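You operate a simulated robot arm through the tools that you are given. There is no shell and no other tool.

You run a simulated robot arm. Do the job below in one go: nothing can be reset, and whatever is moved stays where it is left.

TASK
Set brakes one, three and five to 5, 3 and 7, then run one test pull.

It is judged by the outcome, as a careful person would: the job done as asked, and still so three seconds after it is handed in. It fails if anything else is knocked over, pushed out of place, dropped, spilled or broken.

THE ROBOT
A 7-joint arm with a fingered hand, fixed in place. Base frame: the origin is on the floor under the middle of its stand, x ahead of it, y to its left, z up. Units: m, degrees, N and s.
With the tool pointing down near the work surface it reaches from about 0.36 to 0.84 m from the base axis. Its first joint turns from -115.0 to 115.0 degrees. Payload 5 kg.
The tool frame sits at the grasp point between the pads (the TCP): z along the fingers, y along the line on which they close. The tips reach 0.032 m beyond it. The gripper opens to 0.16 m; its body begins 0.089 m behind the TCP. The gripper is a hand of 4 fingers: y runs from the thumb to the fingers, the wrist lies at [0, 0, -0.267] in the tool frame, and closing takes about 1.5 s.
Orientation is told as [roll, pitch, yaw] about the base's x, y, z axes, in that order, counted from this pose: with the fingers straight down and closing along the base's y, the tool's x points along the base's -x, its y along +y and its z along -z.

THE INTERFACE
- The arm moves only by the tool step_arm. Its argument "deltas" is one flat list of numbers, 6 for each row, row after row: the shift along the tool's x, y, z in m, then the turn, a rotation vector about the tool's x, y, z in degrees. In form: [tx, ty, tz, rx, ry, rz, tx, ty, tz, rx, ry, rz, ...]. A call has 1 to 20 rows; each row is the pose to reach, as a shift and turn from the pose commanded when the call began, along the tool's axes at that moment. "fingers" is the opening, from 0 (shut) to 1 (fully open), set as the call begins (left out, the last holds). Rows are played at 5 a second. More than 0.05 m and 8.6 degrees between two rows, or a gripper value outside its range, and nothing of the call is played. A pose out of reach is approached as far as the arm can. The call stops where the force on the tool passes 40 N (or 10 N more than at its start, if that is more) or the arm is blocked; 0.2 s more then pass. Each finger travels about 0.108 m/s and halts on what it meets, pressing with about 28 N; the grip force reading is that of the motor and also rises with nothing between the fingers. The clock runs only during rows and for 0.2 s after the last one: add rows that repeat a pose to give the fingers time. The reply holds the time, the measured pose of the TCP, the force on the tool along the base axes, the opening and the grip force, in the units named above and with some noise, with the torque about the TCP (base axes, N m) and any sound that the robot's microphone picked up.
- Cameras (640 x 400 px; columns grow to the right, rows downward): "scene" is fixed at [0.0492, -0.499, 1.1897]; the picture's right is [0.41, -0.91, 0.00], its down [-0.40, -0.18, -0.90] and it looks along [0.82, 0.37, -0.44] (base axes); focal length 317 px, centre (320, 200). "wrist" rides on the gripper at [0.08, -0.004, -0.114] in the tool frame; the picture's right is [0.05, 1.00, 0.00], its down [-0.82, 0.04, -0.58] and it looks along [-0.58, 0.03, 0.82] (tool axes); focal length 265 px, centre (320, 200).
- grab_frame(camera): a new picture of that camera. No time passes.
- slide_trunk(by): slides the trunk up (or, below 0, down) by that many m; the arm rides with it, the base frame stays. It gives what a move gives, with no picture.
- move_fingers(finger1, finger2, finger3, thumb_bend): sets how far each is bent, from 0 (flat) to 100 (curled in); at 30 the hand is open as for a grip, at 70 the pads meet at the TCP. One left out holds its place. A second passes; each finger stops where it meets its share of the squeeze, and holds until it gets a number again. A gripper value or a shape takes the hand back. It gives what a move gives, with no picture; readings hold the bend of each and the force on the fingers (four entries, about 0 where the hand has none), thumb and palm.
- grasp_type(shape): the hand has 4 fingers and takes this shape, open, in about a second: jaw (thumb against the fingers, like two jaws); tri (thumb and two fingers); tip (a fingertip pinch); poke (one finger out to press); point (the index stretched); flat (the hand flat); cup (the hand cupped); fist (a fist). The gripper value then closes the fingers along that shape, each until it touches; the sizes above hold for jaw. It gives what a move gives, with no picture.
- pixel_to_xyz(camera, pixels): for up to 12 pixels [column, row] of the newest picture of that camera ("zoom" is the newest enlarged one), the place [x, y, z] in the base frame of the surface seen there, good to about 0.003 m. No time passes.
- enlarge(camera, box): a new picture of the part [left, top, right, bottom] of that camera's present view, enlarged. No time passes.
- sign_off(): hands the job in; it is judged then, once.

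Open the gripper and draw the arm clear of the work before you hand the job in, unless the task says otherwise.

The tools are called after "Request:" as name(argument=value, ...) on one line, values as JSON. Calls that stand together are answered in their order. step_arm: Moves the arm, as the interface text tells. Its arguments: {"type":"object","properties":{"deltas":{"type":"array","items":{"type":"number"}},"fingers":{"type":"number"}},"required":["deltas"]} The other tools are called the same way: slide_trunk (by) moves the trunk up or down; grasp_type (shape) gives the hand a shape; move_fingers (finger1, finger2, finger3, thumb_bend) moves the fingers one by one; grab_frame (camera) takes a picture; pixel_to_xyz (camera, pixels) gives the place of the surface under pixels of a picture; enlarge (camera, box) takes an enlarged picture of a part of a camera's view; sign_off () hands the job in.

At the start:

```text
t: 0.0
tcp_pos: [0.6041, -0.1737, 0.8776]
tcp_rot: [0.0, 0.0, 0.0]
force: [0.1, 0.7, -0.9]
ft_torque: [-0.02, 0.0, -0.01]
width: 0.1599
gripper_force: 0.0
shape: jaw
bend: [30.0, 30.0, 30.0, 30.0]
finger forces: [0.0, 0.1, 0.1, 0.0, 0.1, 0.0]
trunk travel left (down, up): [-0.65, 0.34]
```

scene: 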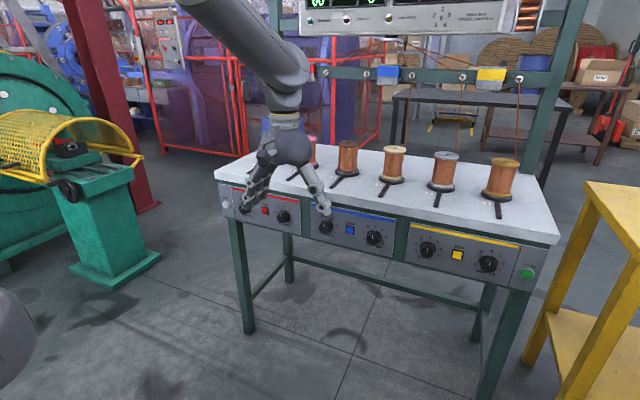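
wrist: 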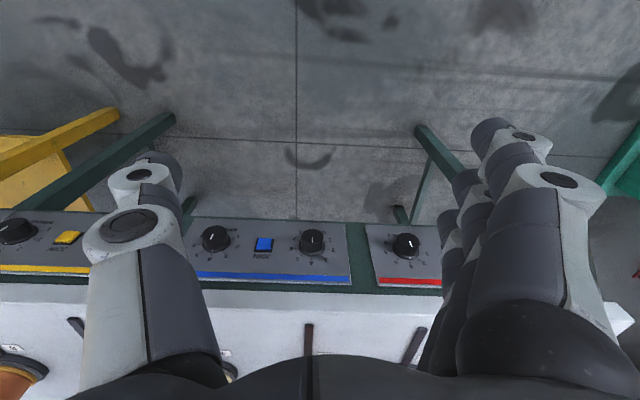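

The scene shows a bench with a panel of knobs along its front edge, three coloured groups (red, blue, yellow) and a green button at right. I'll enlarge the relevant parts to read labels.

Request:
enlarge(camera="scene", box=[210, 130, 390, 270])

Request:
enlarge(camera="scene", box=[380, 180, 560, 300])

Request:
enlarge(camera="scene", box=[290, 0, 560, 120])

Request:
enlarge(camera="wrist", box=[180, 200, 460, 300])

```text
2.86 times, centred on (300, 200) of scene
```

zoom: 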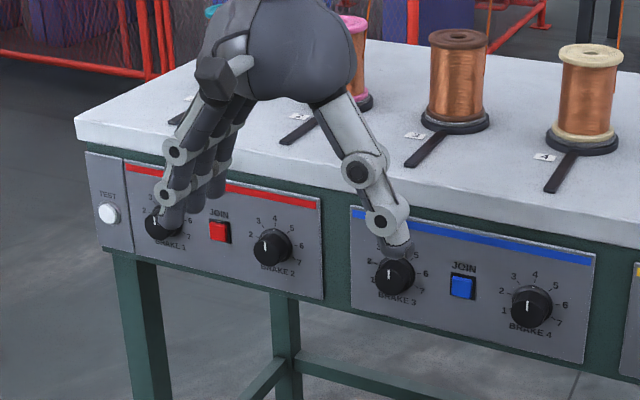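

```text
3.33 times, centred on (470, 240) of scene
```

zoom: 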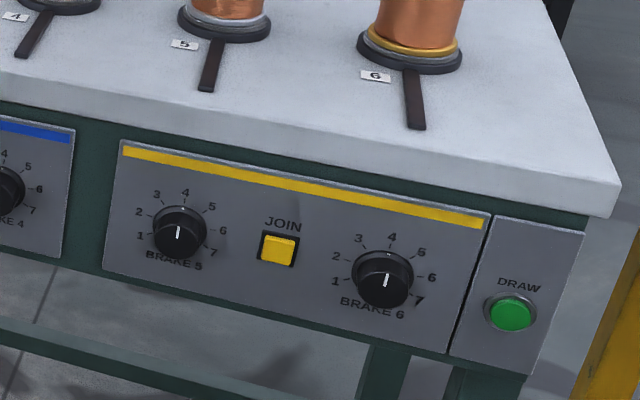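

```text
2.37 times, centred on (425, 60) of scene
```

zoom: 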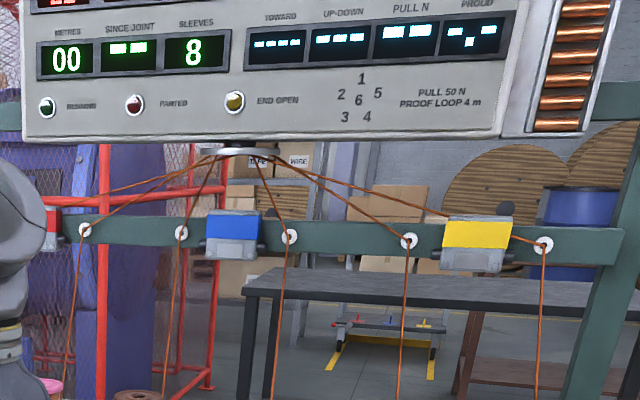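

```text
2.29 times, centred on (320, 250) of wrist
```

zoom: 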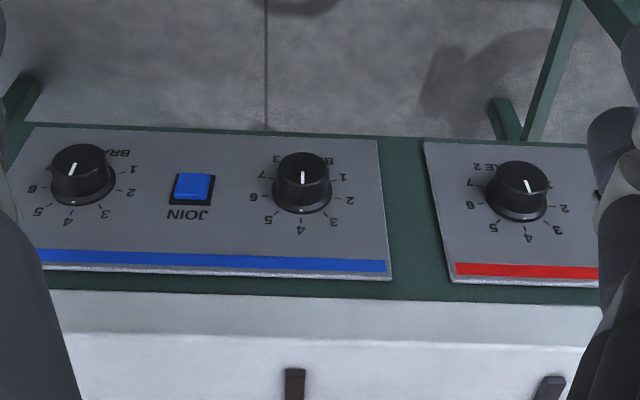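

The pictures show six BRAKE knobs (1–7 scales), three JOIN buttons, a white TEST button at far left (scene ~225,204) and a green DRAW button at right (526,273). I'll measure the locations of these on the scene picture.

Request:
grab_frame(camera="scene")

Request:
pixel_to_xyz(camera="scene", pixels=[[225, 204], [245, 210], [283, 216], [325, 227], [350, 229], [374, 238], [428, 249], [457, 254], [488, 263], [526, 273], [400, 205], [340, 235]])

Request:
enlarge(camera="scene", box=[400, 225, 520, 285])

Request:
enlarge(camera="scene", box=[300, 200, 400, 262])

Request:
enlarge(camera="scene", box=[210, 175, 310, 237])

```text
taken
```

scene: 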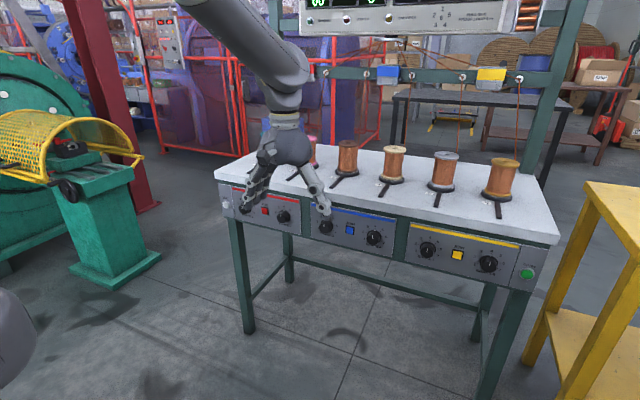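

```text
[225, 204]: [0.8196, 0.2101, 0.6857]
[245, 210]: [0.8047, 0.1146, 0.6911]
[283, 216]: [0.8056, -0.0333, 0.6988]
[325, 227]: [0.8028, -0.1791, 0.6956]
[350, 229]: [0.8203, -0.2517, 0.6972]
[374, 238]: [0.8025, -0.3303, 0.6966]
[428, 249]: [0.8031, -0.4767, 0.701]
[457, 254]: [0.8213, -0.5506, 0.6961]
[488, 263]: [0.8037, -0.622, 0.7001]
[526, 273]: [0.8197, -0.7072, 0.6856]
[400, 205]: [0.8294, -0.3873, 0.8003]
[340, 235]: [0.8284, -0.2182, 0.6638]
```

```text
5.33 times, centred on (460, 255) of scene
```

zoom: 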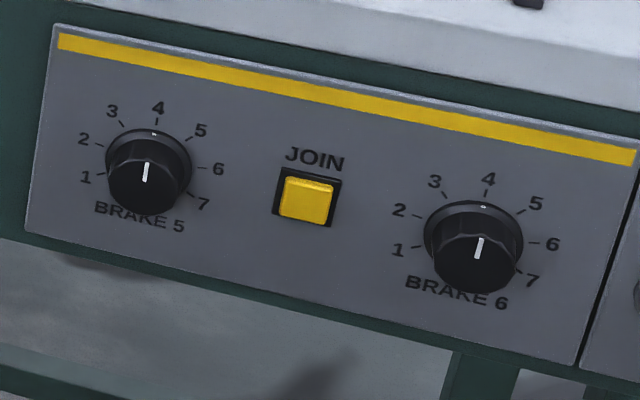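

```text
6.40 times, centred on (350, 231) of scene
```

zoom: 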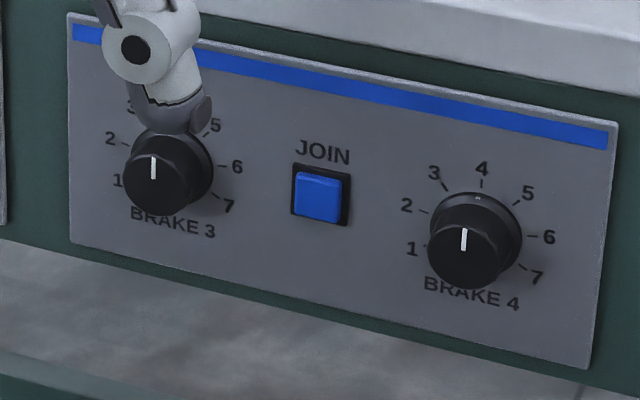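

```text
6.40 times, centred on (260, 206) of scene
```

zoom: 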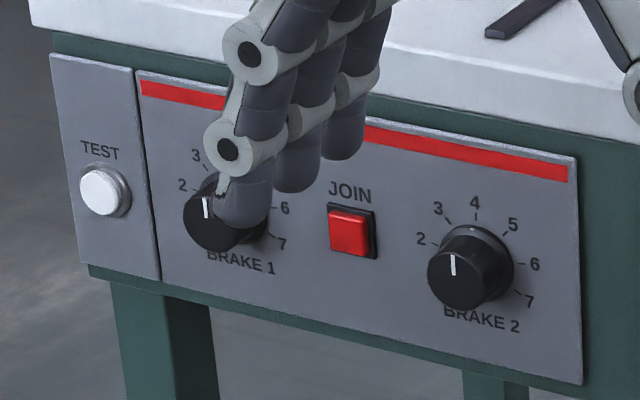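

All knobs now point at 4 (white line on the cap plus a tick at the skirt top); the panel is a vertical face at x≈0.828, the knobs stick out to x≈0.803 at z≈0.697. I'll check the bench top edge before tilting the hand to horizontal.

Request:
pixel_to_xyz(camera="scene", pixels=[[380, 204], [380, 211], [381, 215], [340, 187], [381, 195], [499, 215], [255, 182], [228, 188], [540, 245], [345, 150], [450, 232], [270, 235]])

```text
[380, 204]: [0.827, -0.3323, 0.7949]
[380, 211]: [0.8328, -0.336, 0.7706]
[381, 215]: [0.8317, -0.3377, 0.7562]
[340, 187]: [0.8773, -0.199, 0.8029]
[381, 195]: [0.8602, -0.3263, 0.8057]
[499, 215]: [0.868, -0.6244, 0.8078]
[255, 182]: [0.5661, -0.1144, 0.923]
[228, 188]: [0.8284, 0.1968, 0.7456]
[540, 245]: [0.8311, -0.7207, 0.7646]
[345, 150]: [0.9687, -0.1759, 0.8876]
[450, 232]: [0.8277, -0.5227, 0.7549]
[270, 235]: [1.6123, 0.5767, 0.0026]
```

The bench top is at z≈0.80 with its front edge at x≈0.825, so the region x<0.80 is clear. I'll tilt the hand to horizontal (tool z along +x), keeping the wrist back and ending at TCP about (0.717, -0.174, 1.0).

Request:
step_arm(deltas=[-0.024, 0, 0.0105, 0, -8.18, 0, -0.0472, 0, 0.0156, 0, -16.36, 0, -0.0689, 0, 0.0154, 0, -24.55, 0, -0.0883, 0, 0.0103, 0, -32.73, 0, -0.1049, 0, 0.0007, 0, -40.91, 0, -0.1178, 0, -0.013, 0, -49.09, 0, -0.1266, 0, -0.0304, 0, -57.27, 0, -0.1309, 0, -0.0507, 0, -65.45, 0, -0.1302, 0, -0.0732, 0, -73.64, 0, -0.1243, 0, -0.0972, 0, -81.82, 0, -0.113, 0, -0.122, 0, -90, 0])

```text
t: 2.4
tcp_pos: [0.7179, -0.1726, 0.9968]
tcp_rot: [122.9, -90.0, -122.9]
force: [-0.6, 0.3, 0.6]
ft_torque: [-0.02, 0.02, 0.0]
width: 0.1599
gripper_force: 0.0
shape: jaw
bend: [30.0, 30.0, 30.0, 30.0]
finger forces: [0.0, 0.0, 0.1, 0.0, 0.0, 0.1]
trunk travel left (down, up): [-0.65, 0.34]
```

The hand is horizontal now at (0.718, -0.173, 0.997). I'll look from both cameras.

Request:
grab_frame(camera="scene")

Request:
grab_frame(camera="wrist")

Request:
enlarge(camera="scene", box=[210, 170, 330, 245])

```text
taken
```

scene: 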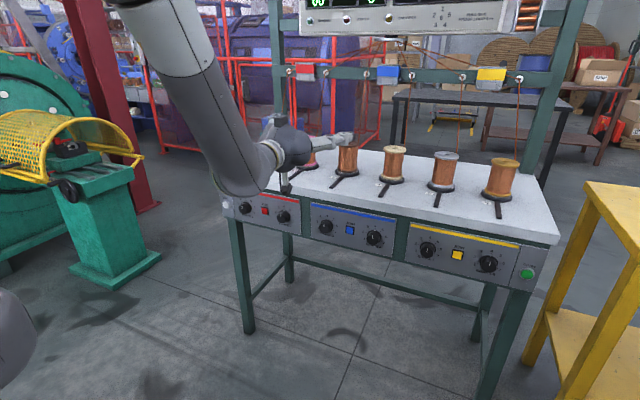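

```text
taken
```

wrist: 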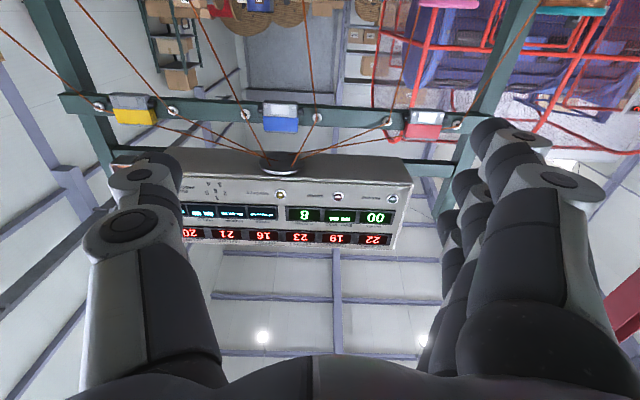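

```text
5.33 times, centred on (270, 208) of scene
```

zoom: 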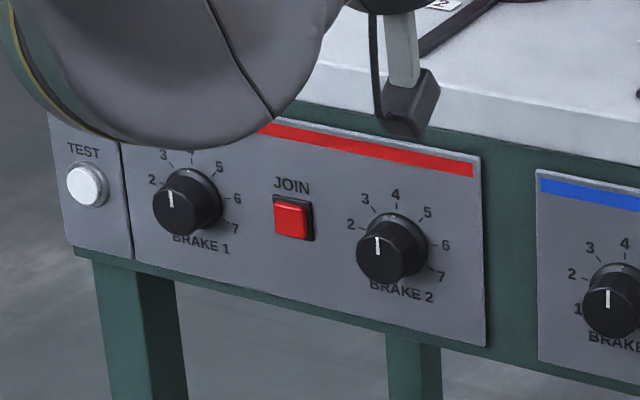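

The wrist camera sees the display upside down with readings; I'll enlarge it to understand what it reports.

Request:
enlarge(camera="wrist", box=[170, 140, 420, 260])

Request:
enlarge(camera="wrist", box=[170, 165, 300, 247])

Request:
enlarge(camera="wrist", box=[280, 180, 410, 260])

Request:
enlarge(camera="scene", box=[290, 0, 560, 60])

```text
2.56 times, centred on (295, 200) of wrist
```

zoom: 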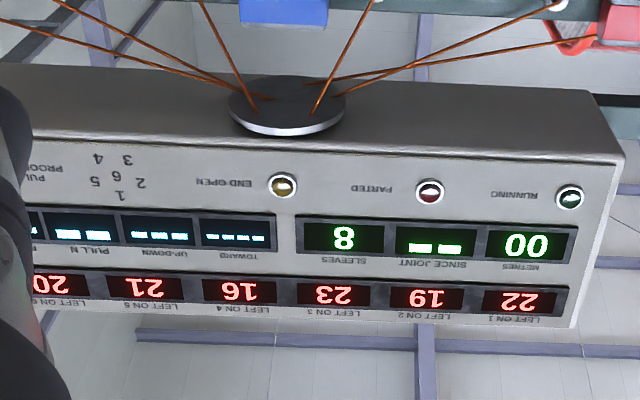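

```text
4.88 times, centred on (235, 206) of wrist
```

zoom: 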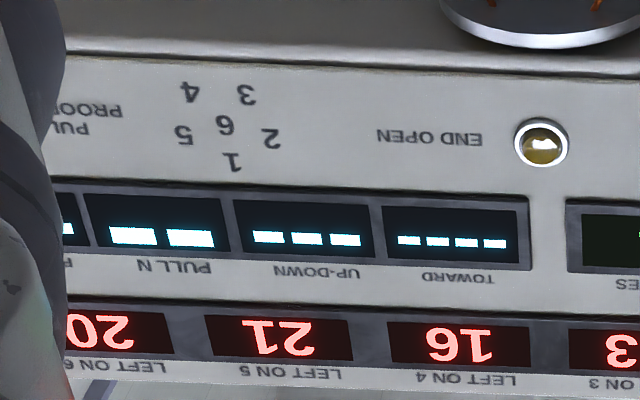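

```text
4.92 times, centred on (345, 220) of wrist
```

zoom: 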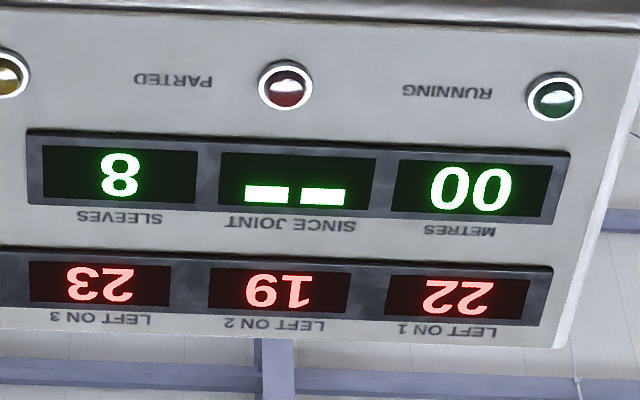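

```text
2.37 times, centred on (425, 30) of scene
```

zoom: 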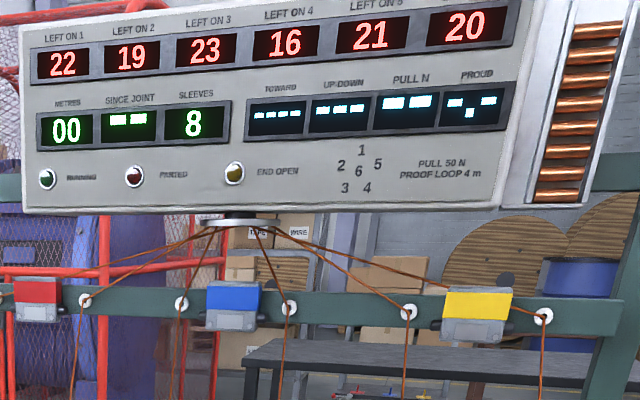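

The board will show the test pull results (TOWARD, UP-DOWN, PULL N, PROUD) and metres left on each spool, currently dashes. I'll try the "tri" shape in free space to see how the fingers lie.

Request:
grasp_type(shape="tri")

Request:
grab_frame(camera="wrist")

Request:
enlarge(camera="scene", box=[210, 90, 390, 202])

```text
t: 3.3
tcp_pos: [0.7169, -0.1736, 0.9977]
tcp_rot: [-18.9, -90.0, 18.9]
force: [0.8, 0.0, 0.3]
ft_torque: [0.0, -0.02, 0.0]
width: 0.1597
gripper_force: 0.1
shape: tri
bend: [30.0, 30.0, 1.0, 30.0]
finger forces: [0.0, 0.0, 0.1, 0.0, 0.0, 0.1]
trunk travel left (down, up): [-0.65, 0.34]
```

```text
taken
```

wrist: 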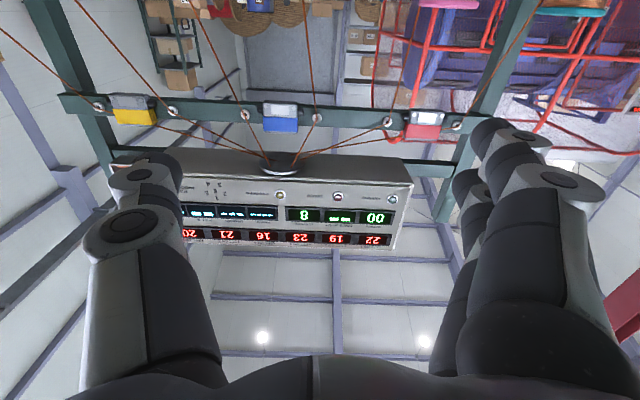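

```text
3.56 times, centred on (300, 146) of scene
```

zoom: 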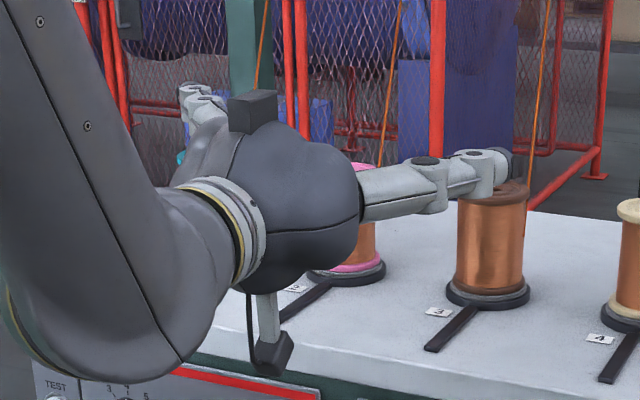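

In "tri" finger 3 goes flat (bend 1), which would reach ahead of the others. I'll check the "tip" shape for comparison.

Request:
grasp_type(shape="tip")

Request:
grab_frame(camera="wrist")

Request:
enlarge(camera="scene", box=[210, 90, 390, 202])

```text
t: 4.2
tcp_pos: [0.7169, -0.1737, 0.9978]
tcp_rot: [-12.8, -90.0, 12.8]
force: [-0.2, 0.4, 0.5]
ft_torque: [0.0, -0.01, 0.02]
width: 0.1596
gripper_force: 0.1
shape: tip
bend: [1.0, 30.0, 1.0, 30.0]
finger forces: [0.0, 0.0, 0.0, 0.1, 0.0, 0.0]
trunk travel left (down, up): [-0.65, 0.34]
```

```text
taken
```

wrist: 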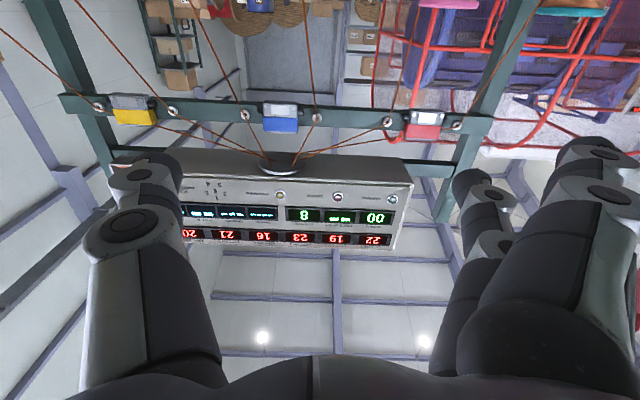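

```text
3.56 times, centred on (300, 146) of scene
```

zoom: 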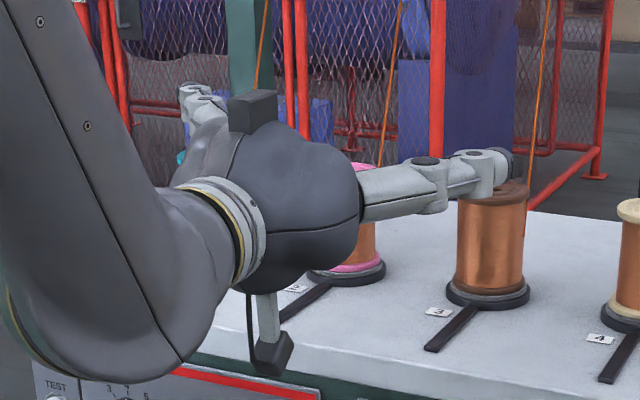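

In "tip" the middle finger (finger 2) opposes the thumb with fingers 1 and 3 splayed flat; I'll instead curl 1 and 3 away. First I want the scale geometry, so I enlarge brake 5's dial and measure its tick marks.

Request:
enlarge(camera="scene", box=[405, 230, 453, 268])

Request:
move_fingers(finger1=100, finger3=100, finger2=50, thumb_bend=50)

Request:
grab_frame(camera="wrist")

```text
10.53 times, centred on (429, 249) of scene
```

zoom: 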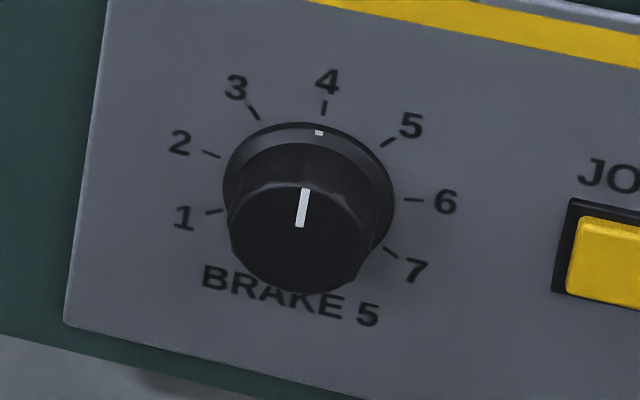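

```text
t: 5.2
tcp_pos: [0.7169, -0.1744, 0.9991]
tcp_rot: [-67.3, -90.0, 67.2]
force: [0.2, -0.2, 0.2]
ft_torque: [0.01, 0.0, -0.01]
width: 0.0623
gripper_force: 0.2
shape: fingers
bend: [100.0, 50.0, 100.0, 50.0]
finger forces: [0.1, 0.0, 0.0, 0.0, 0.0, 0.0]
trunk travel left (down, up): [-0.65, 0.34]
```

```text
taken
```

wrist: 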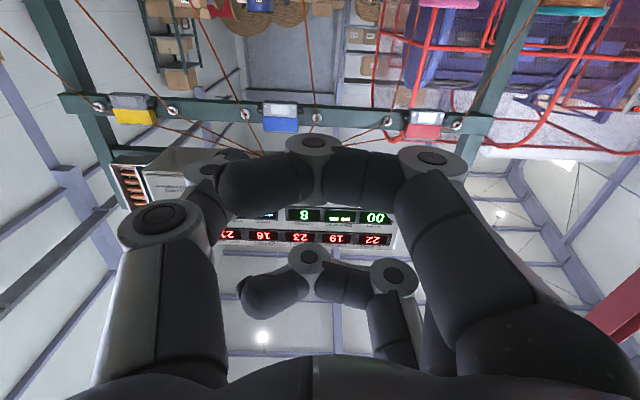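

Fingers 1 and 3 curl across the grip area. I'll measure where the finger parts sit (finger 1 joints near (312,143) and (432,158), thumb joint near (160,218), finger 3 near (310,257)).

Request:
pixel_to_xyz(camera="wrist", pixels=[[312, 143], [432, 158], [235, 190], [160, 218], [205, 172], [220, 155], [310, 258], [393, 275], [245, 290], [430, 330], [480, 260], [180, 300]])

Request:
enlarge(camera="scene", box=[250, 100, 390, 190])

```text
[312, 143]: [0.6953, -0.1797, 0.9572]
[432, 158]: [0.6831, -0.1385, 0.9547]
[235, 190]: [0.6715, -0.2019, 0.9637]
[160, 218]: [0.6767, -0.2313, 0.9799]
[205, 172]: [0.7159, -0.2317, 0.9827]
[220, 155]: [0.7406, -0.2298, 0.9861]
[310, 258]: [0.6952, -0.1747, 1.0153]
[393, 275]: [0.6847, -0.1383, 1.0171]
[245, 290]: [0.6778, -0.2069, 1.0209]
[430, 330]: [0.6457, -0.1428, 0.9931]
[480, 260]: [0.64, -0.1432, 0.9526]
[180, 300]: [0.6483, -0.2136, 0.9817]
```

```text
4.44 times, centred on (320, 145) of scene
```

zoom: 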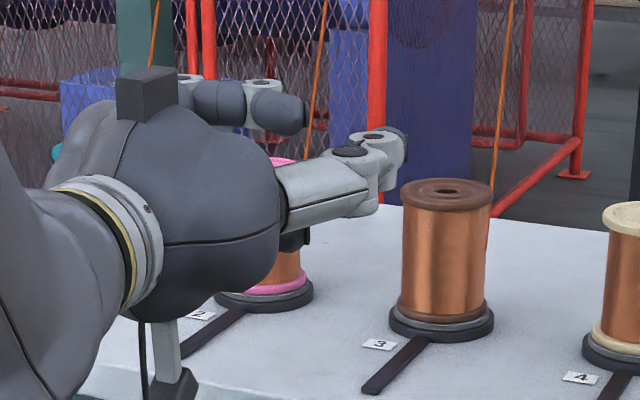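

Curled fingers stay about 2 cm behind the TCP, while the pinch tips reach ahead, so they will clear the knob. Now I enlarge the brake 3 dial for exact positions.

Request:
enlarge(camera="scene", box=[300, 208, 348, 246])

```text
10.53 times, centred on (324, 227) of scene
```

zoom: 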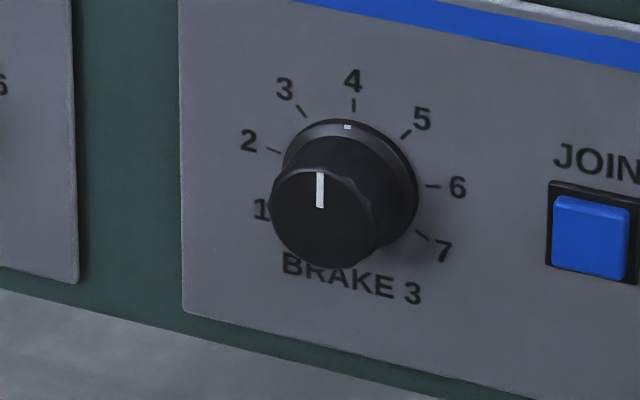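

Request:
pixel_to_xyz(camera="zoom", pixels=[[322, 216], [275, 205], [370, 230], [320, 172], [320, 260], [347, 127], [354, 105], [301, 112], [406, 134], [432, 185], [422, 236], [273, 151]])

```text
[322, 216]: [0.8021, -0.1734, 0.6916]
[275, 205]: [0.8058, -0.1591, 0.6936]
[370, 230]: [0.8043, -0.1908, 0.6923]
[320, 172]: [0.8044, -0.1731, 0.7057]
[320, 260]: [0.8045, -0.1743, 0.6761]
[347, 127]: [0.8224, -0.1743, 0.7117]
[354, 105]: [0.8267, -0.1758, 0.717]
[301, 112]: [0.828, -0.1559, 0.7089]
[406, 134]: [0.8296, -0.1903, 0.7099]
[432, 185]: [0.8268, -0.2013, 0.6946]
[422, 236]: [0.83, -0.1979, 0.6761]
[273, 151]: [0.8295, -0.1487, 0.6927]
```

Knob 3's centre is y≈-0.175, z≈0.691, front face x≈0.8025, cap radius ≈17 mm, and the ticks are about 40° apart. I'll check how low the arm's forearm hangs before lowering the trunk.

Request:
grab_frame(camera="scene")

Request:
pixel_to_xyz(camera="scene", pixels=[[240, 190], [225, 180], [255, 175], [285, 185], [200, 80], [275, 155]])

```text
taken
```

scene: 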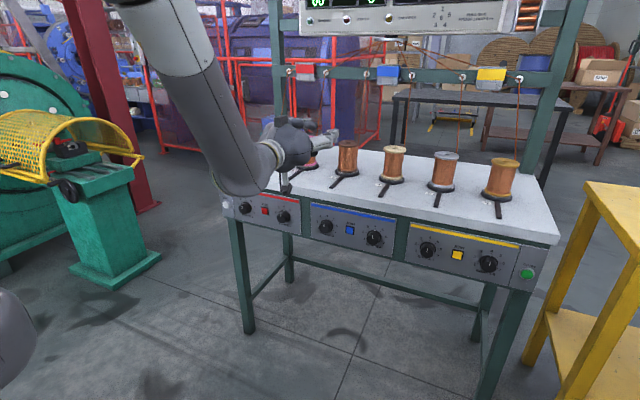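

```text
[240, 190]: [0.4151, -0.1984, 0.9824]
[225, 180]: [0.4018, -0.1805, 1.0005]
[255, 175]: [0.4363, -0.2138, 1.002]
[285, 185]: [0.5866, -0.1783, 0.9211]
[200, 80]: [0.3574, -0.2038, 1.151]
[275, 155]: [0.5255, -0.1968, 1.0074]
```

The wrist joint at (0.42,-0.19,~0.98) has plenty of room below and the bench lies beyond x=0.82. I'll slide the trunk down in two stages.

Request:
slide_trunk(by=-0.15)

Request:
slide_trunk(by=-0.156)

Request:
grab_frame(camera="scene")

Request:
grab_frame(camera="wrist")

```text
t: 7.0
tcp_pos: [0.7177, -0.1743, 0.8474]
tcp_rot: [-88.4, -90.0, 88.3]
force: [-0.8, -0.1, 0.2]
ft_torque: [-0.01, 0.02, -0.01]
width: 0.0619
gripper_force: 0.0
shape: fingers
bend: [100.0, 50.0, 100.0, 50.0]
finger forces: [0.0, 0.0, 0.0, 0.0, 0.0, 0.1]
trunk travel left (down, up): [-0.5, 0.49]
```

```text
t: 8.8
tcp_pos: [0.7172, -0.174, 0.6926]
tcp_rot: [-83.0, -90.1, 82.9]
force: [0.2, 0.3, -1.1]
ft_torque: [0.0, -0.01, -0.02]
width: 0.0621
gripper_force: 0.1
shape: fingers
bend: [100.0, 50.0, 100.0, 50.0]
finger forces: [0.0, 0.1, 0.0, 0.1, 0.0, 0.1]
trunk travel left (down, up): [-0.344, 0.646]
```

```text
taken
```

scene: 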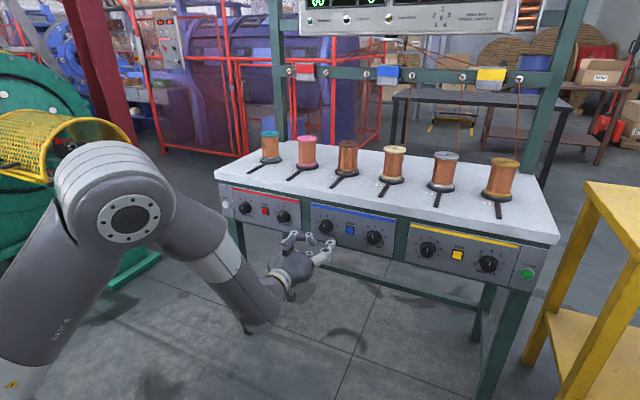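

```text
taken
```

wrist: 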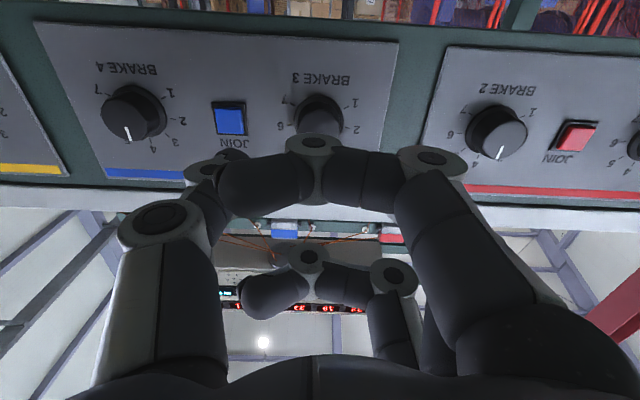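

The hand is now level with the knobs. I'll enlarge the scene to see the fingers relative to the brake 3 knob.

Request:
enlarge(camera="scene", box=[260, 205, 380, 280])

Request:
enlarge(camera="wrist", box=[180, 60, 460, 235])

```text
5.33 times, centred on (320, 242) of scene
```

zoom: 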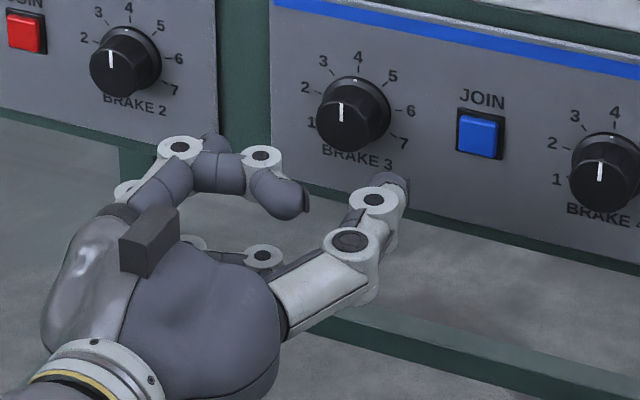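

```text
2.29 times, centred on (320, 148) of wrist
```

zoom: 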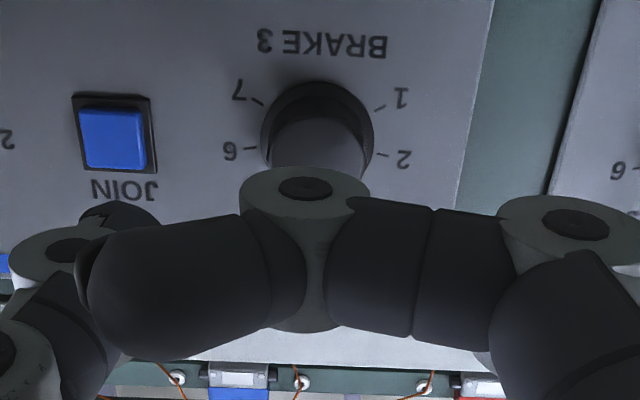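

The thumb tip shows at scene ~(334,239). I'll measure it and the middle finger to see how far the tips reach.

Request:
pixel_to_xyz(camera="scene", pixels=[[334, 238], [333, 236], [335, 241], [330, 242], [299, 231], [301, 229], [309, 234], [316, 241]])

Request:
enlarge(camera="wrist", box=[140, 130, 260, 205])

```text
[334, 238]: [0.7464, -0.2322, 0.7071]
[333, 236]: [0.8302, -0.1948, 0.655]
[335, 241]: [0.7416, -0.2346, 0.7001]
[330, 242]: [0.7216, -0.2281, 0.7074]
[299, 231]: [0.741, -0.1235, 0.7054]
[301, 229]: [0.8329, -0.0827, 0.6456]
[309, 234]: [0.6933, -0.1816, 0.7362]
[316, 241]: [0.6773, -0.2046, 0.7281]
```

```text
5.33 times, centred on (200, 168) of wrist
```

zoom: 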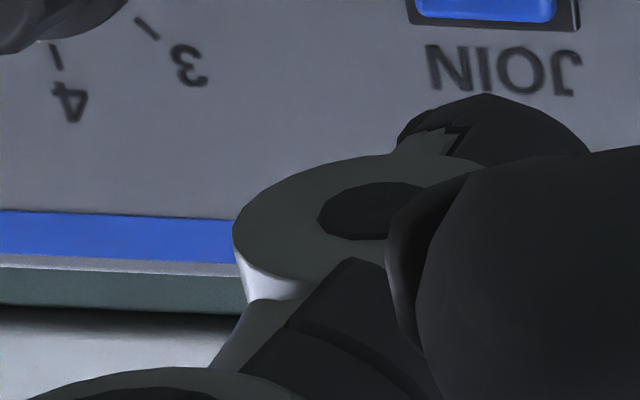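

Tips reach x≈0.747 with TCP at 0.717 (about 0.03 ahead), and the gap centre is y≈-0.178. I move in 0.066 m to put the tips around x≈0.814, beside the knob cap.

Request:
step_arm(deltas=[0.0005, -0.0005, 0.015, 0, 0, 0, 0.001, -0.001, 0.03, 0, 0, 0, 0.0015, -0.001, 0.045, 0, 0, 0, 0.0015, -0.001, 0.056, 0, 0, 0, 0.0015, -0.001, 0.066, 0, 0, 0, 0.0015, -0.001, 0.066, 0, 0, 0])

Request:
enlarge(camera="scene", box=[270, 200, 390, 275])

Request:
grab_frame(camera="wrist")

```text
t: 10.2
tcp_pos: [0.7832, -0.1737, 0.6899]
tcp_rot: [-57.0, -89.9, 56.9]
force: [1.0, 0.1, -0.3]
ft_torque: [-0.01, -0.04, -0.02]
width: 0.0621
gripper_force: 0.0
shape: fingers
bend: [100.0, 50.0, 100.0, 50.0]
finger forces: [0.1, 0.0, 0.1, 0.1, 0.0, 0.0]
trunk travel left (down, up): [-0.344, 0.646]
```

```text
5.33 times, centred on (330, 238) of scene
```

zoom: 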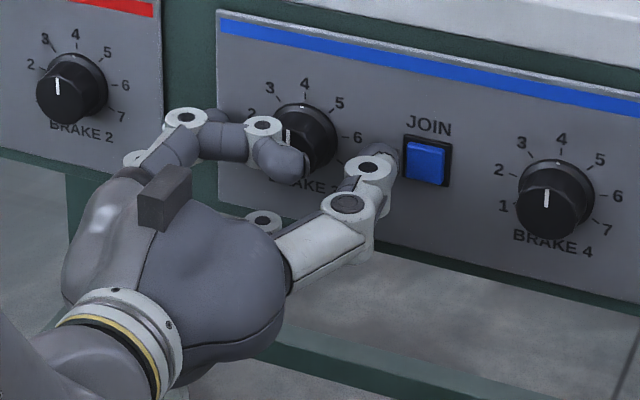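

```text
taken
```

wrist: 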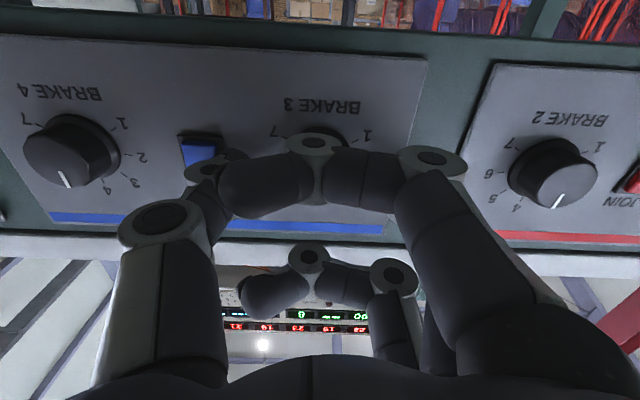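

The tips straddle the brake 3 knob without touching anything. I close finger 2 and the thumb onto it.

Request:
move_fingers(finger2=70, thumb_bend=70)

Request:
enlarge(camera="scene", box=[270, 200, 390, 275])

```text
t: 11.2
tcp_pos: [0.7845, -0.1743, 0.6901]
tcp_rot: [-125.6, -89.9, 125.4]
force: [7.6, -5.3, 1.4]
ft_torque: [0.01, -0.03, 0.01]
width: 0.0531
gripper_force: 9.9
shape: fingers
bend: [100.0, 63.0, 100.0, 65.0]
finger forces: [0.1, 7.3, 0.1, 0.0, 11.9, 0.0]
trunk travel left (down, up): [-0.344, 0.646]
```

```text
5.33 times, centred on (330, 238) of scene
```

zoom: 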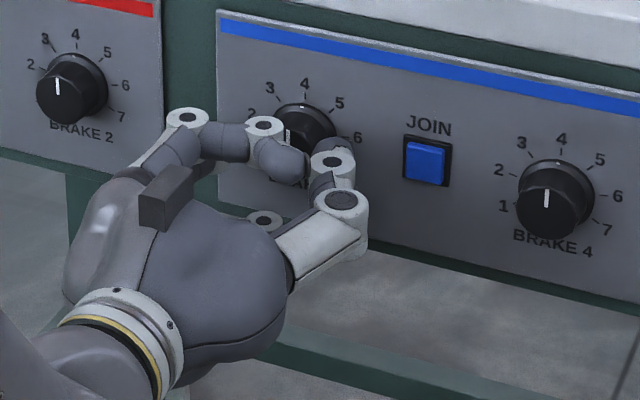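

Both pads are on the knob (7 N and 12 N). I turn the hand −40° about the tool axis (counter‑clockwise, from 4 toward 3), in 5° rows.

Request:
step_arm(deltas=[0, 0, 0, 0, 0, -5, 0, 0, 0, 0, 0, -10, 0, 0, 0, 0, 0, -15, 0, 0, 0, 0, 0, -20, 0, 0, 0, 0, 0, -25, 0, 0, 0, 0, 0, -30, 0, 0, 0, 0, 0, -35, 0, 0, 0, 0, 0, -40, 0, 0, 0, 0, 0, -40])

Request:
enlarge(camera="scene", box=[270, 200, 390, 275])

Request:
grab_frame(camera="wrist")

```text
t: 13.2
tcp_pos: [0.784, -0.1743, 0.691]
tcp_rot: [-90.1, -49.9, 90.0]
force: [7.3, 1.8, 1.2]
ft_torque: [0.02, 0.01, 0.11]
width: 0.0529
gripper_force: 8.9
shape: fingers
bend: [100.0, 63.0, 100.0, 66.0]
finger forces: [0.1, 9.5, 0.0, 0.1, 8.9, 0.1]
trunk travel left (down, up): [-0.344, 0.646]
```

```text
5.33 times, centred on (330, 238) of scene
```

zoom: 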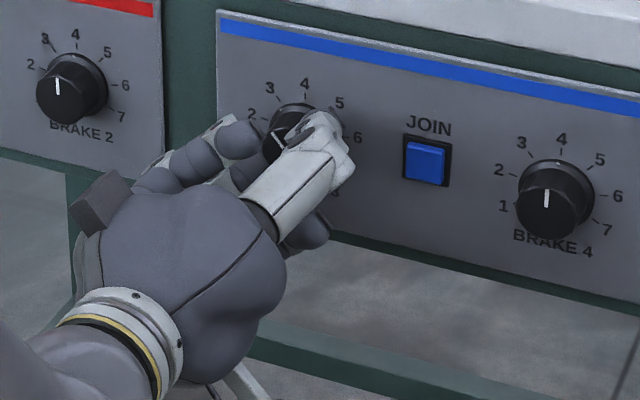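

```text
taken
```

wrist: 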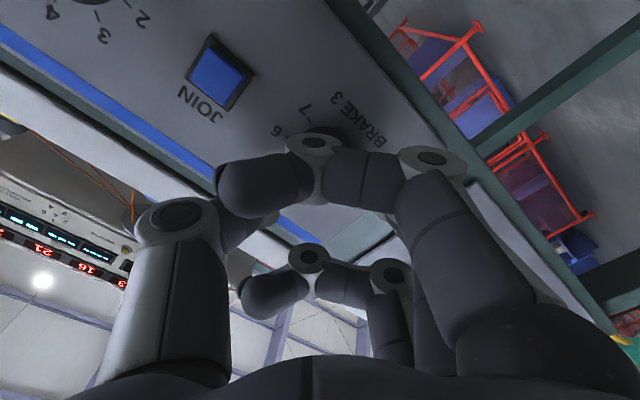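

The knob turned with the hand. I zoom in on the pointer at brake 3.

Request:
enlarge(camera="scene", box=[300, 208, 348, 238])

```text
13.33 times, centred on (324, 223) of scene
```

zoom: 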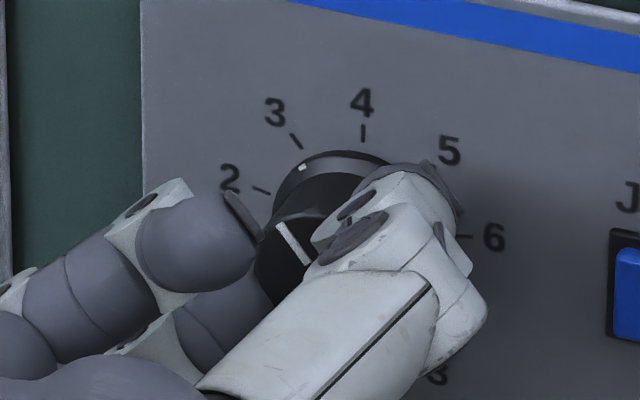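

The skirt mark (302,166) lines up with the 3 tick (296,141). I release the pads to see whether it stays there.

Request:
move_fingers(finger2=48, thumb_bend=48)

Request:
enlarge(camera="scene", box=[300, 208, 348, 238])

```text
t: 14.2
tcp_pos: [0.784, -0.1759, 0.6904]
tcp_rot: [-90.0, -50.0, 89.9]
force: [-0.2, -0.4, 0.0]
ft_torque: [0.02, 0.03, 0.0]
width: 0.0633
gripper_force: 0.1
shape: fingers
bend: [100.0, 48.0, 100.0, 48.0]
finger forces: [0.0, 0.1, 0.0, 0.0, 0.0, 0.0]
trunk travel left (down, up): [-0.344, 0.646]
```

```text
13.33 times, centred on (324, 223) of scene
```

zoom: 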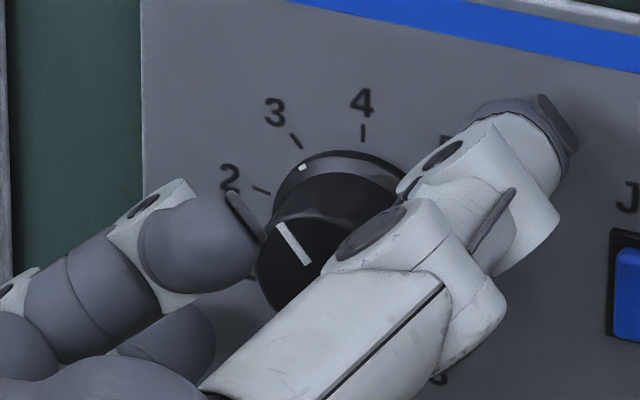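

It stays put with the pads off. I back straight out 0.07 m, then turn the hand back level.

Request:
step_arm(deltas=[0, 0, -0.015, 0, 0, 0, 0, 0, -0.035, 0, 0, 0, 0, 0, -0.07, 0, 0, 0, 0, 0, -0.07, 0, 0, 8, 0, 0, -0.07, 0, 0, 16, 0, 0, -0.07, 0, 0, 24, 0, 0, -0.07, 0, 0, 32, 0, 0, -0.07, 0, 0, 40, 0, 0, -0.07, 0, 0, 40])

Request:
enlarge(camera="scene", box=[300, 208, 348, 238])

```text
t: 16.1
tcp_pos: [0.7143, -0.1751, 0.6916]
tcp_rot: [78.4, -89.8, -78.4]
force: [0.6, -0.5, -0.5]
ft_torque: [-0.01, 0.0, -0.02]
width: 0.0634
gripper_force: 0.0
shape: fingers
bend: [100.0, 48.0, 100.0, 48.0]
finger forces: [0.1, 0.1, 0.0, 0.0, 0.0, 0.0]
trunk travel left (down, up): [-0.344, 0.646]
```

```text
13.33 times, centred on (324, 223) of scene
```

zoom: 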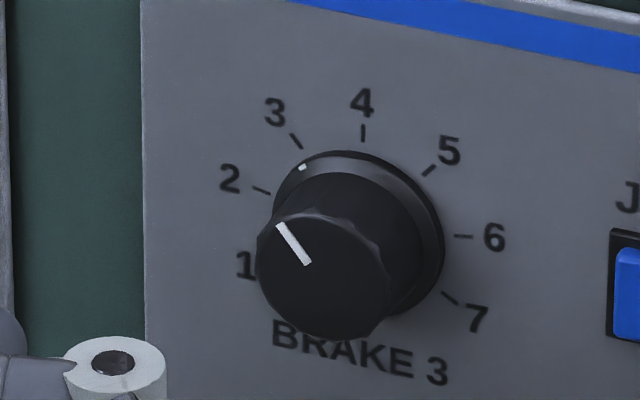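

Brake 3's pointer now sits on 3 (about 39–40° turned, matching the 40° tick pitch), and it stays. Next I measure brake 5's and brake 1's knob centres.

Request:
enlarge(camera="scene", box=[404, 230, 452, 268])

Request:
pixel_to_xyz(camera="zoom", pixels=[[305, 240], [248, 220], [366, 250], [312, 190], [308, 283], [328, 132], [334, 107], [262, 112], [396, 142], [420, 200], [400, 252], [220, 153]])

```text
10.53 times, centred on (428, 249) of scene
```

zoom: 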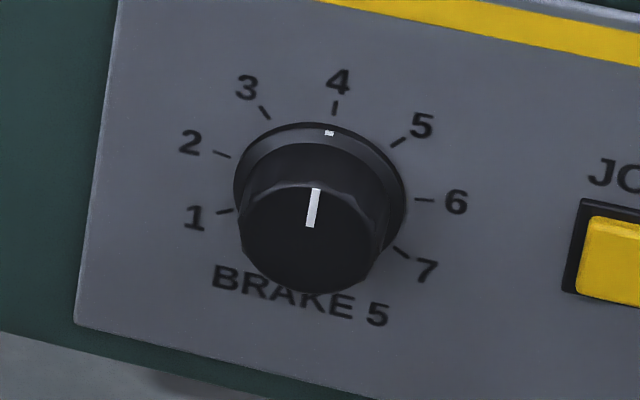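

```text
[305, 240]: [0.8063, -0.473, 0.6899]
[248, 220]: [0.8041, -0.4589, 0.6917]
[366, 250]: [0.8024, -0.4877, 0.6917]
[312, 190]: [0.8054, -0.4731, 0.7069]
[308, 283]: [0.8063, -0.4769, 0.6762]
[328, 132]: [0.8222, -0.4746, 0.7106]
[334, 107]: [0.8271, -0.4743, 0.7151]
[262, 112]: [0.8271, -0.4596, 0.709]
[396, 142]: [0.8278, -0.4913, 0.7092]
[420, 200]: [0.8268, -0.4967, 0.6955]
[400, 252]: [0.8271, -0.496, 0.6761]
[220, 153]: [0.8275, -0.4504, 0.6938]
```

Brake 5's centre is y≈-0.474, z≈0.691. I move the hand sideways −0.299 m at the retreat distance.

Request:
step_arm(deltas=[0, -0.037, 0, 0, 0, 0, 0, -0.075, 0, 0, 0, 0, 0, -0.112, 0, 0, 0, 0, 0, -0.15, 0, 0, 0, 0, 0, -0.187, 0, 0, 0, 0, 0, -0.225, 0, 0, 0, 0, 0, -0.262, 0, 0, 0, 0, 0, -0.299, 0, 0, 0, 0, 0, -0.299, 0, 0, 0, 0])

Request:
grab_frame(camera="scene")

```text
t: 18.1
tcp_pos: [0.7127, -0.4733, 0.6889]
tcp_rot: [33.0, -90.0, -33.0]
force: [0.3, -0.9, 0.5]
ft_torque: [-0.02, -0.02, -0.01]
width: 0.0634
gripper_force: 0.1
shape: fingers
bend: [100.0, 48.0, 100.0, 48.0]
finger forces: [0.0, 0.0, 0.0, 0.1, 0.1, 0.1]
trunk travel left (down, up): [-0.344, 0.646]
```

```text
taken
```

scene: 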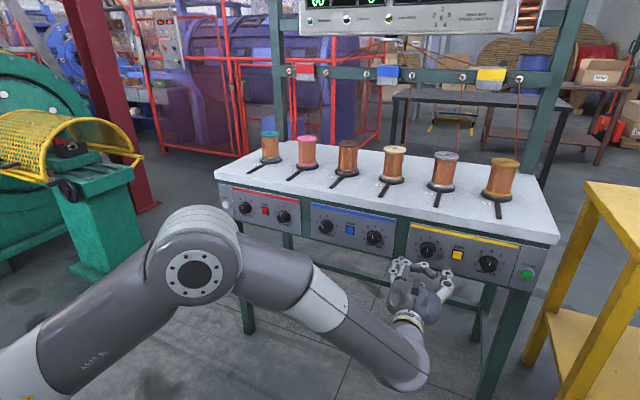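

The hand is in front of brake 5. I test in free space whether the wrist can turn +62° (the end of the planned 120° turn).

Request:
step_arm(deltas=[0, 0, 0, 0, 0, 8, 0, 0, 0, 0, 0, 16, 0, 0, 0, 0, 0, 24, 0, 0, 0, 0, 0, 32, 0, 0, 0, 0, 0, 40, 0, 0, 0, 0, 0, 48, 0, 0, 0, 0, 0, 55, 0, 0, 0, 0, 0, 62, 0, 0, 0, 0, 0, 62])

```text
t: 20.1
tcp_pos: [0.7124, -0.4739, 0.6901]
tcp_rot: [90.1, -27.8, -90.0]
force: [-0.3, -0.2, -0.2]
ft_torque: [0.0, -0.01, 0.0]
width: 0.0635
gripper_force: 0.1
shape: fingers
bend: [100.0, 48.0, 100.0, 48.0]
finger forces: [0.0, 0.0, 0.0, 0.0, 0.0, 0.0]
trunk travel left (down, up): [-0.344, 0.646]
```

+62° is reachable. Now I turn the other way to −60° (−122° from here) to prepare the grasp.

Request:
step_arm(deltas=[0, 0, 0, 0, 0, -8, 0, 0, 0, 0, 0, -16, 0, 0, 0, 0, 0, -24, 0, 0, 0, 0, 0, -32, 0, 0, 0, 0, 0, -40, 0, 0, 0, 0, 0, -48, 0, 0, 0, 0, 0, -56, 0, 0, 0, 0, 0, -64, 0, 0, 0, 0, 0, -72, 0, 0, 0, 0, 0, -80, 0, 0, 0, 0, 0, -88, 0, 0, 0, 0, 0, -96, 0, 0, 0, 0, 0, -104, 0, 0, 0, 0, 0, -112, 0, 0, 0, 0, 0, -117, 0, 0, 0, 0, 0, -122, 0, 0, 0, 0, 0, -122])

Request:
grab_frame(camera="scene")

Request:
enlarge(camera="scene", box=[360, 220, 500, 310])

```text
t: 23.8
tcp_pos: [0.7128, -0.4747, 0.6901]
tcp_rot: [-89.9, -29.8, 90.0]
force: [1.3, -0.6, 0.1]
ft_torque: [0.02, -0.02, 0.03]
width: 0.0634
gripper_force: 0.0
shape: fingers
bend: [100.0, 48.0, 100.0, 48.0]
finger forces: [0.0, 0.0, 0.0, 0.0, 0.0, 0.0]
trunk travel left (down, up): [-0.344, 0.646]
```

```text
taken
```

scene: 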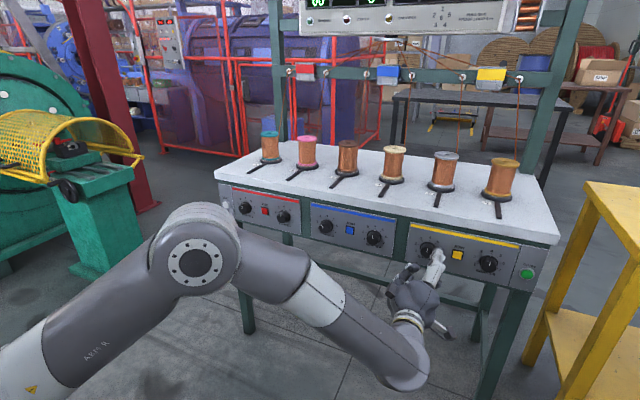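

```text
4.44 times, centred on (430, 265) of scene
```

zoom: 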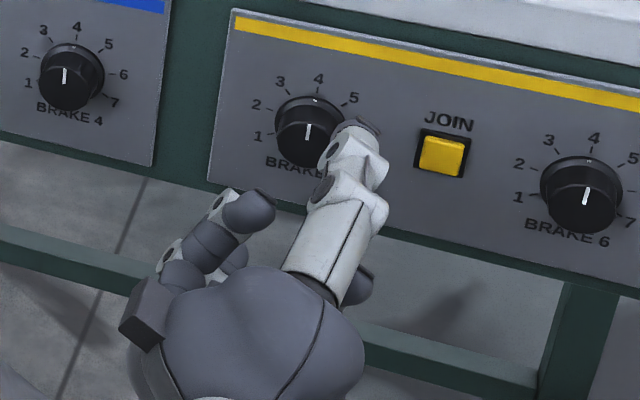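

Both ends are reachable; the TCP is (0.713, -0.475, 0.690), aligned with the knob. I advance 0.071 m toward the knob.

Request:
step_arm(deltas=[0, 0, 0.015, 0, 0, 0, 0, 0, 0.03, 0, 0, 0, 0, 0, 0.045, 0, 0, 0, 0, 0, 0.06, 0, 0, 0, 0, 0, 0.071, 0, 0, 0, 0, 0, 0.071, 0, 0, 0])

Request:
enlarge(camera="scene", box=[390, 220, 470, 270])

```text
t: 25.1
tcp_pos: [0.7834, -0.4744, 0.6911]
tcp_rot: [-90.0, -30.1, 90.0]
force: [-0.2, -0.7, 0.1]
ft_torque: [0.02, 0.0, 0.0]
width: 0.0635
gripper_force: 0.1
shape: fingers
bend: [100.0, 48.0, 100.0, 48.0]
finger forces: [0.0, 0.0, 0.1, 0.1, 0.0, 0.1]
trunk travel left (down, up): [-0.344, 0.646]
```

```text
8.00 times, centred on (430, 245) of scene
```

zoom: 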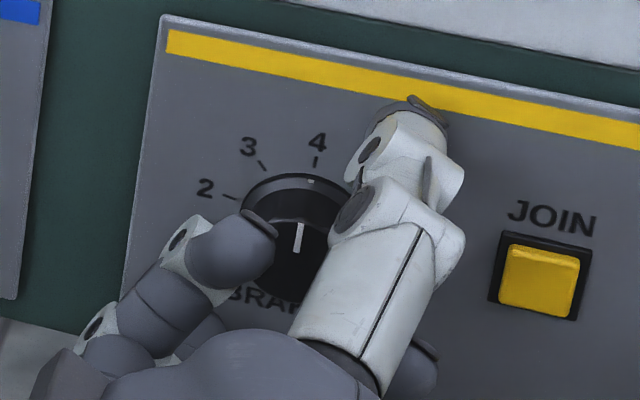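

The thumb is clear of the JOIN button and the knob sits between the pads. I close the pads.

Request:
move_fingers(finger2=70, thumb_bend=70)

Request:
enlarge(camera="scene", box=[390, 220, 470, 270])

```text
t: 26.1
tcp_pos: [0.7825, -0.4733, 0.6914]
tcp_rot: [-90.0, -30.1, 90.0]
force: [5.9, -1.8, 1.7]
ft_torque: [0.05, 0.04, -0.01]
width: 0.053
gripper_force: 9.6
shape: fingers
bend: [100.0, 62.0, 100.0, 66.0]
finger forces: [0.1, 8.0, 0.0, 0.0, 10.9, 0.1]
trunk travel left (down, up): [-0.344, 0.646]
```

```text
8.00 times, centred on (430, 245) of scene
```

zoom: 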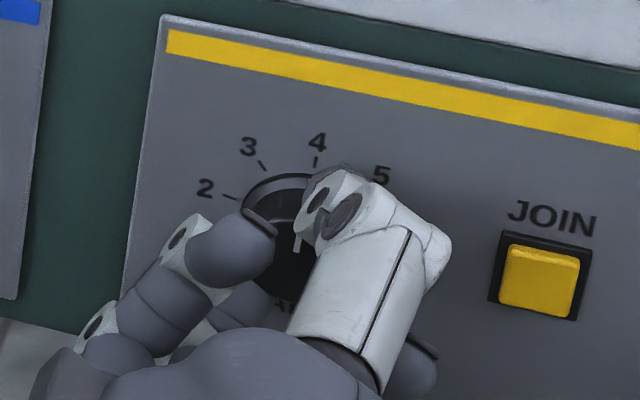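

The knob is held (8 N and 11 N). I turn +60° first and check that it follows.

Request:
step_arm(deltas=[0, 0, 0, 0, 0, 5, 0, 0, 0, 0, 0, 10, 0, 0, 0, 0, 0, 15, 0, 0, 0, 0, 0, 20, 0, 0, 0, 0, 0, 25, 0, 0, 0, 0, 0, 30, 0, 0, 0, 0, 0, 35, 0, 0, 0, 0, 0, 40, 0, 0, 0, 0, 0, 45, 0, 0, 0, 0, 0, 50, 0, 0, 0, 0, 0, 55, 0, 0, 0, 0, 0, 60])

Request:
enlarge(camera="scene", box=[390, 220, 470, 270])

```text
t: 28.8
tcp_pos: [0.7837, -0.4754, 0.6911]
tcp_rot: [61.5, -90.0, -61.5]
force: [6.3, -8.0, -0.2]
ft_torque: [-0.03, 0.01, -0.14]
width: 0.0531
gripper_force: 9.8
shape: fingers
bend: [100.0, 63.0, 100.0, 66.0]
finger forces: [0.0, 6.1, 0.0, 0.1, 13.7, 0.1]
trunk travel left (down, up): [-0.344, 0.646]
```

```text
8.00 times, centred on (430, 245) of scene
```

zoom: 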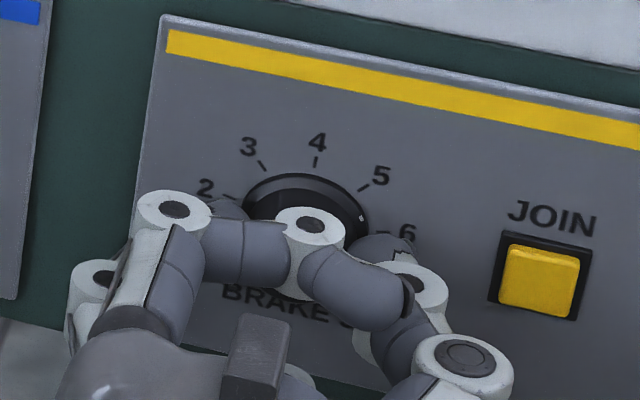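

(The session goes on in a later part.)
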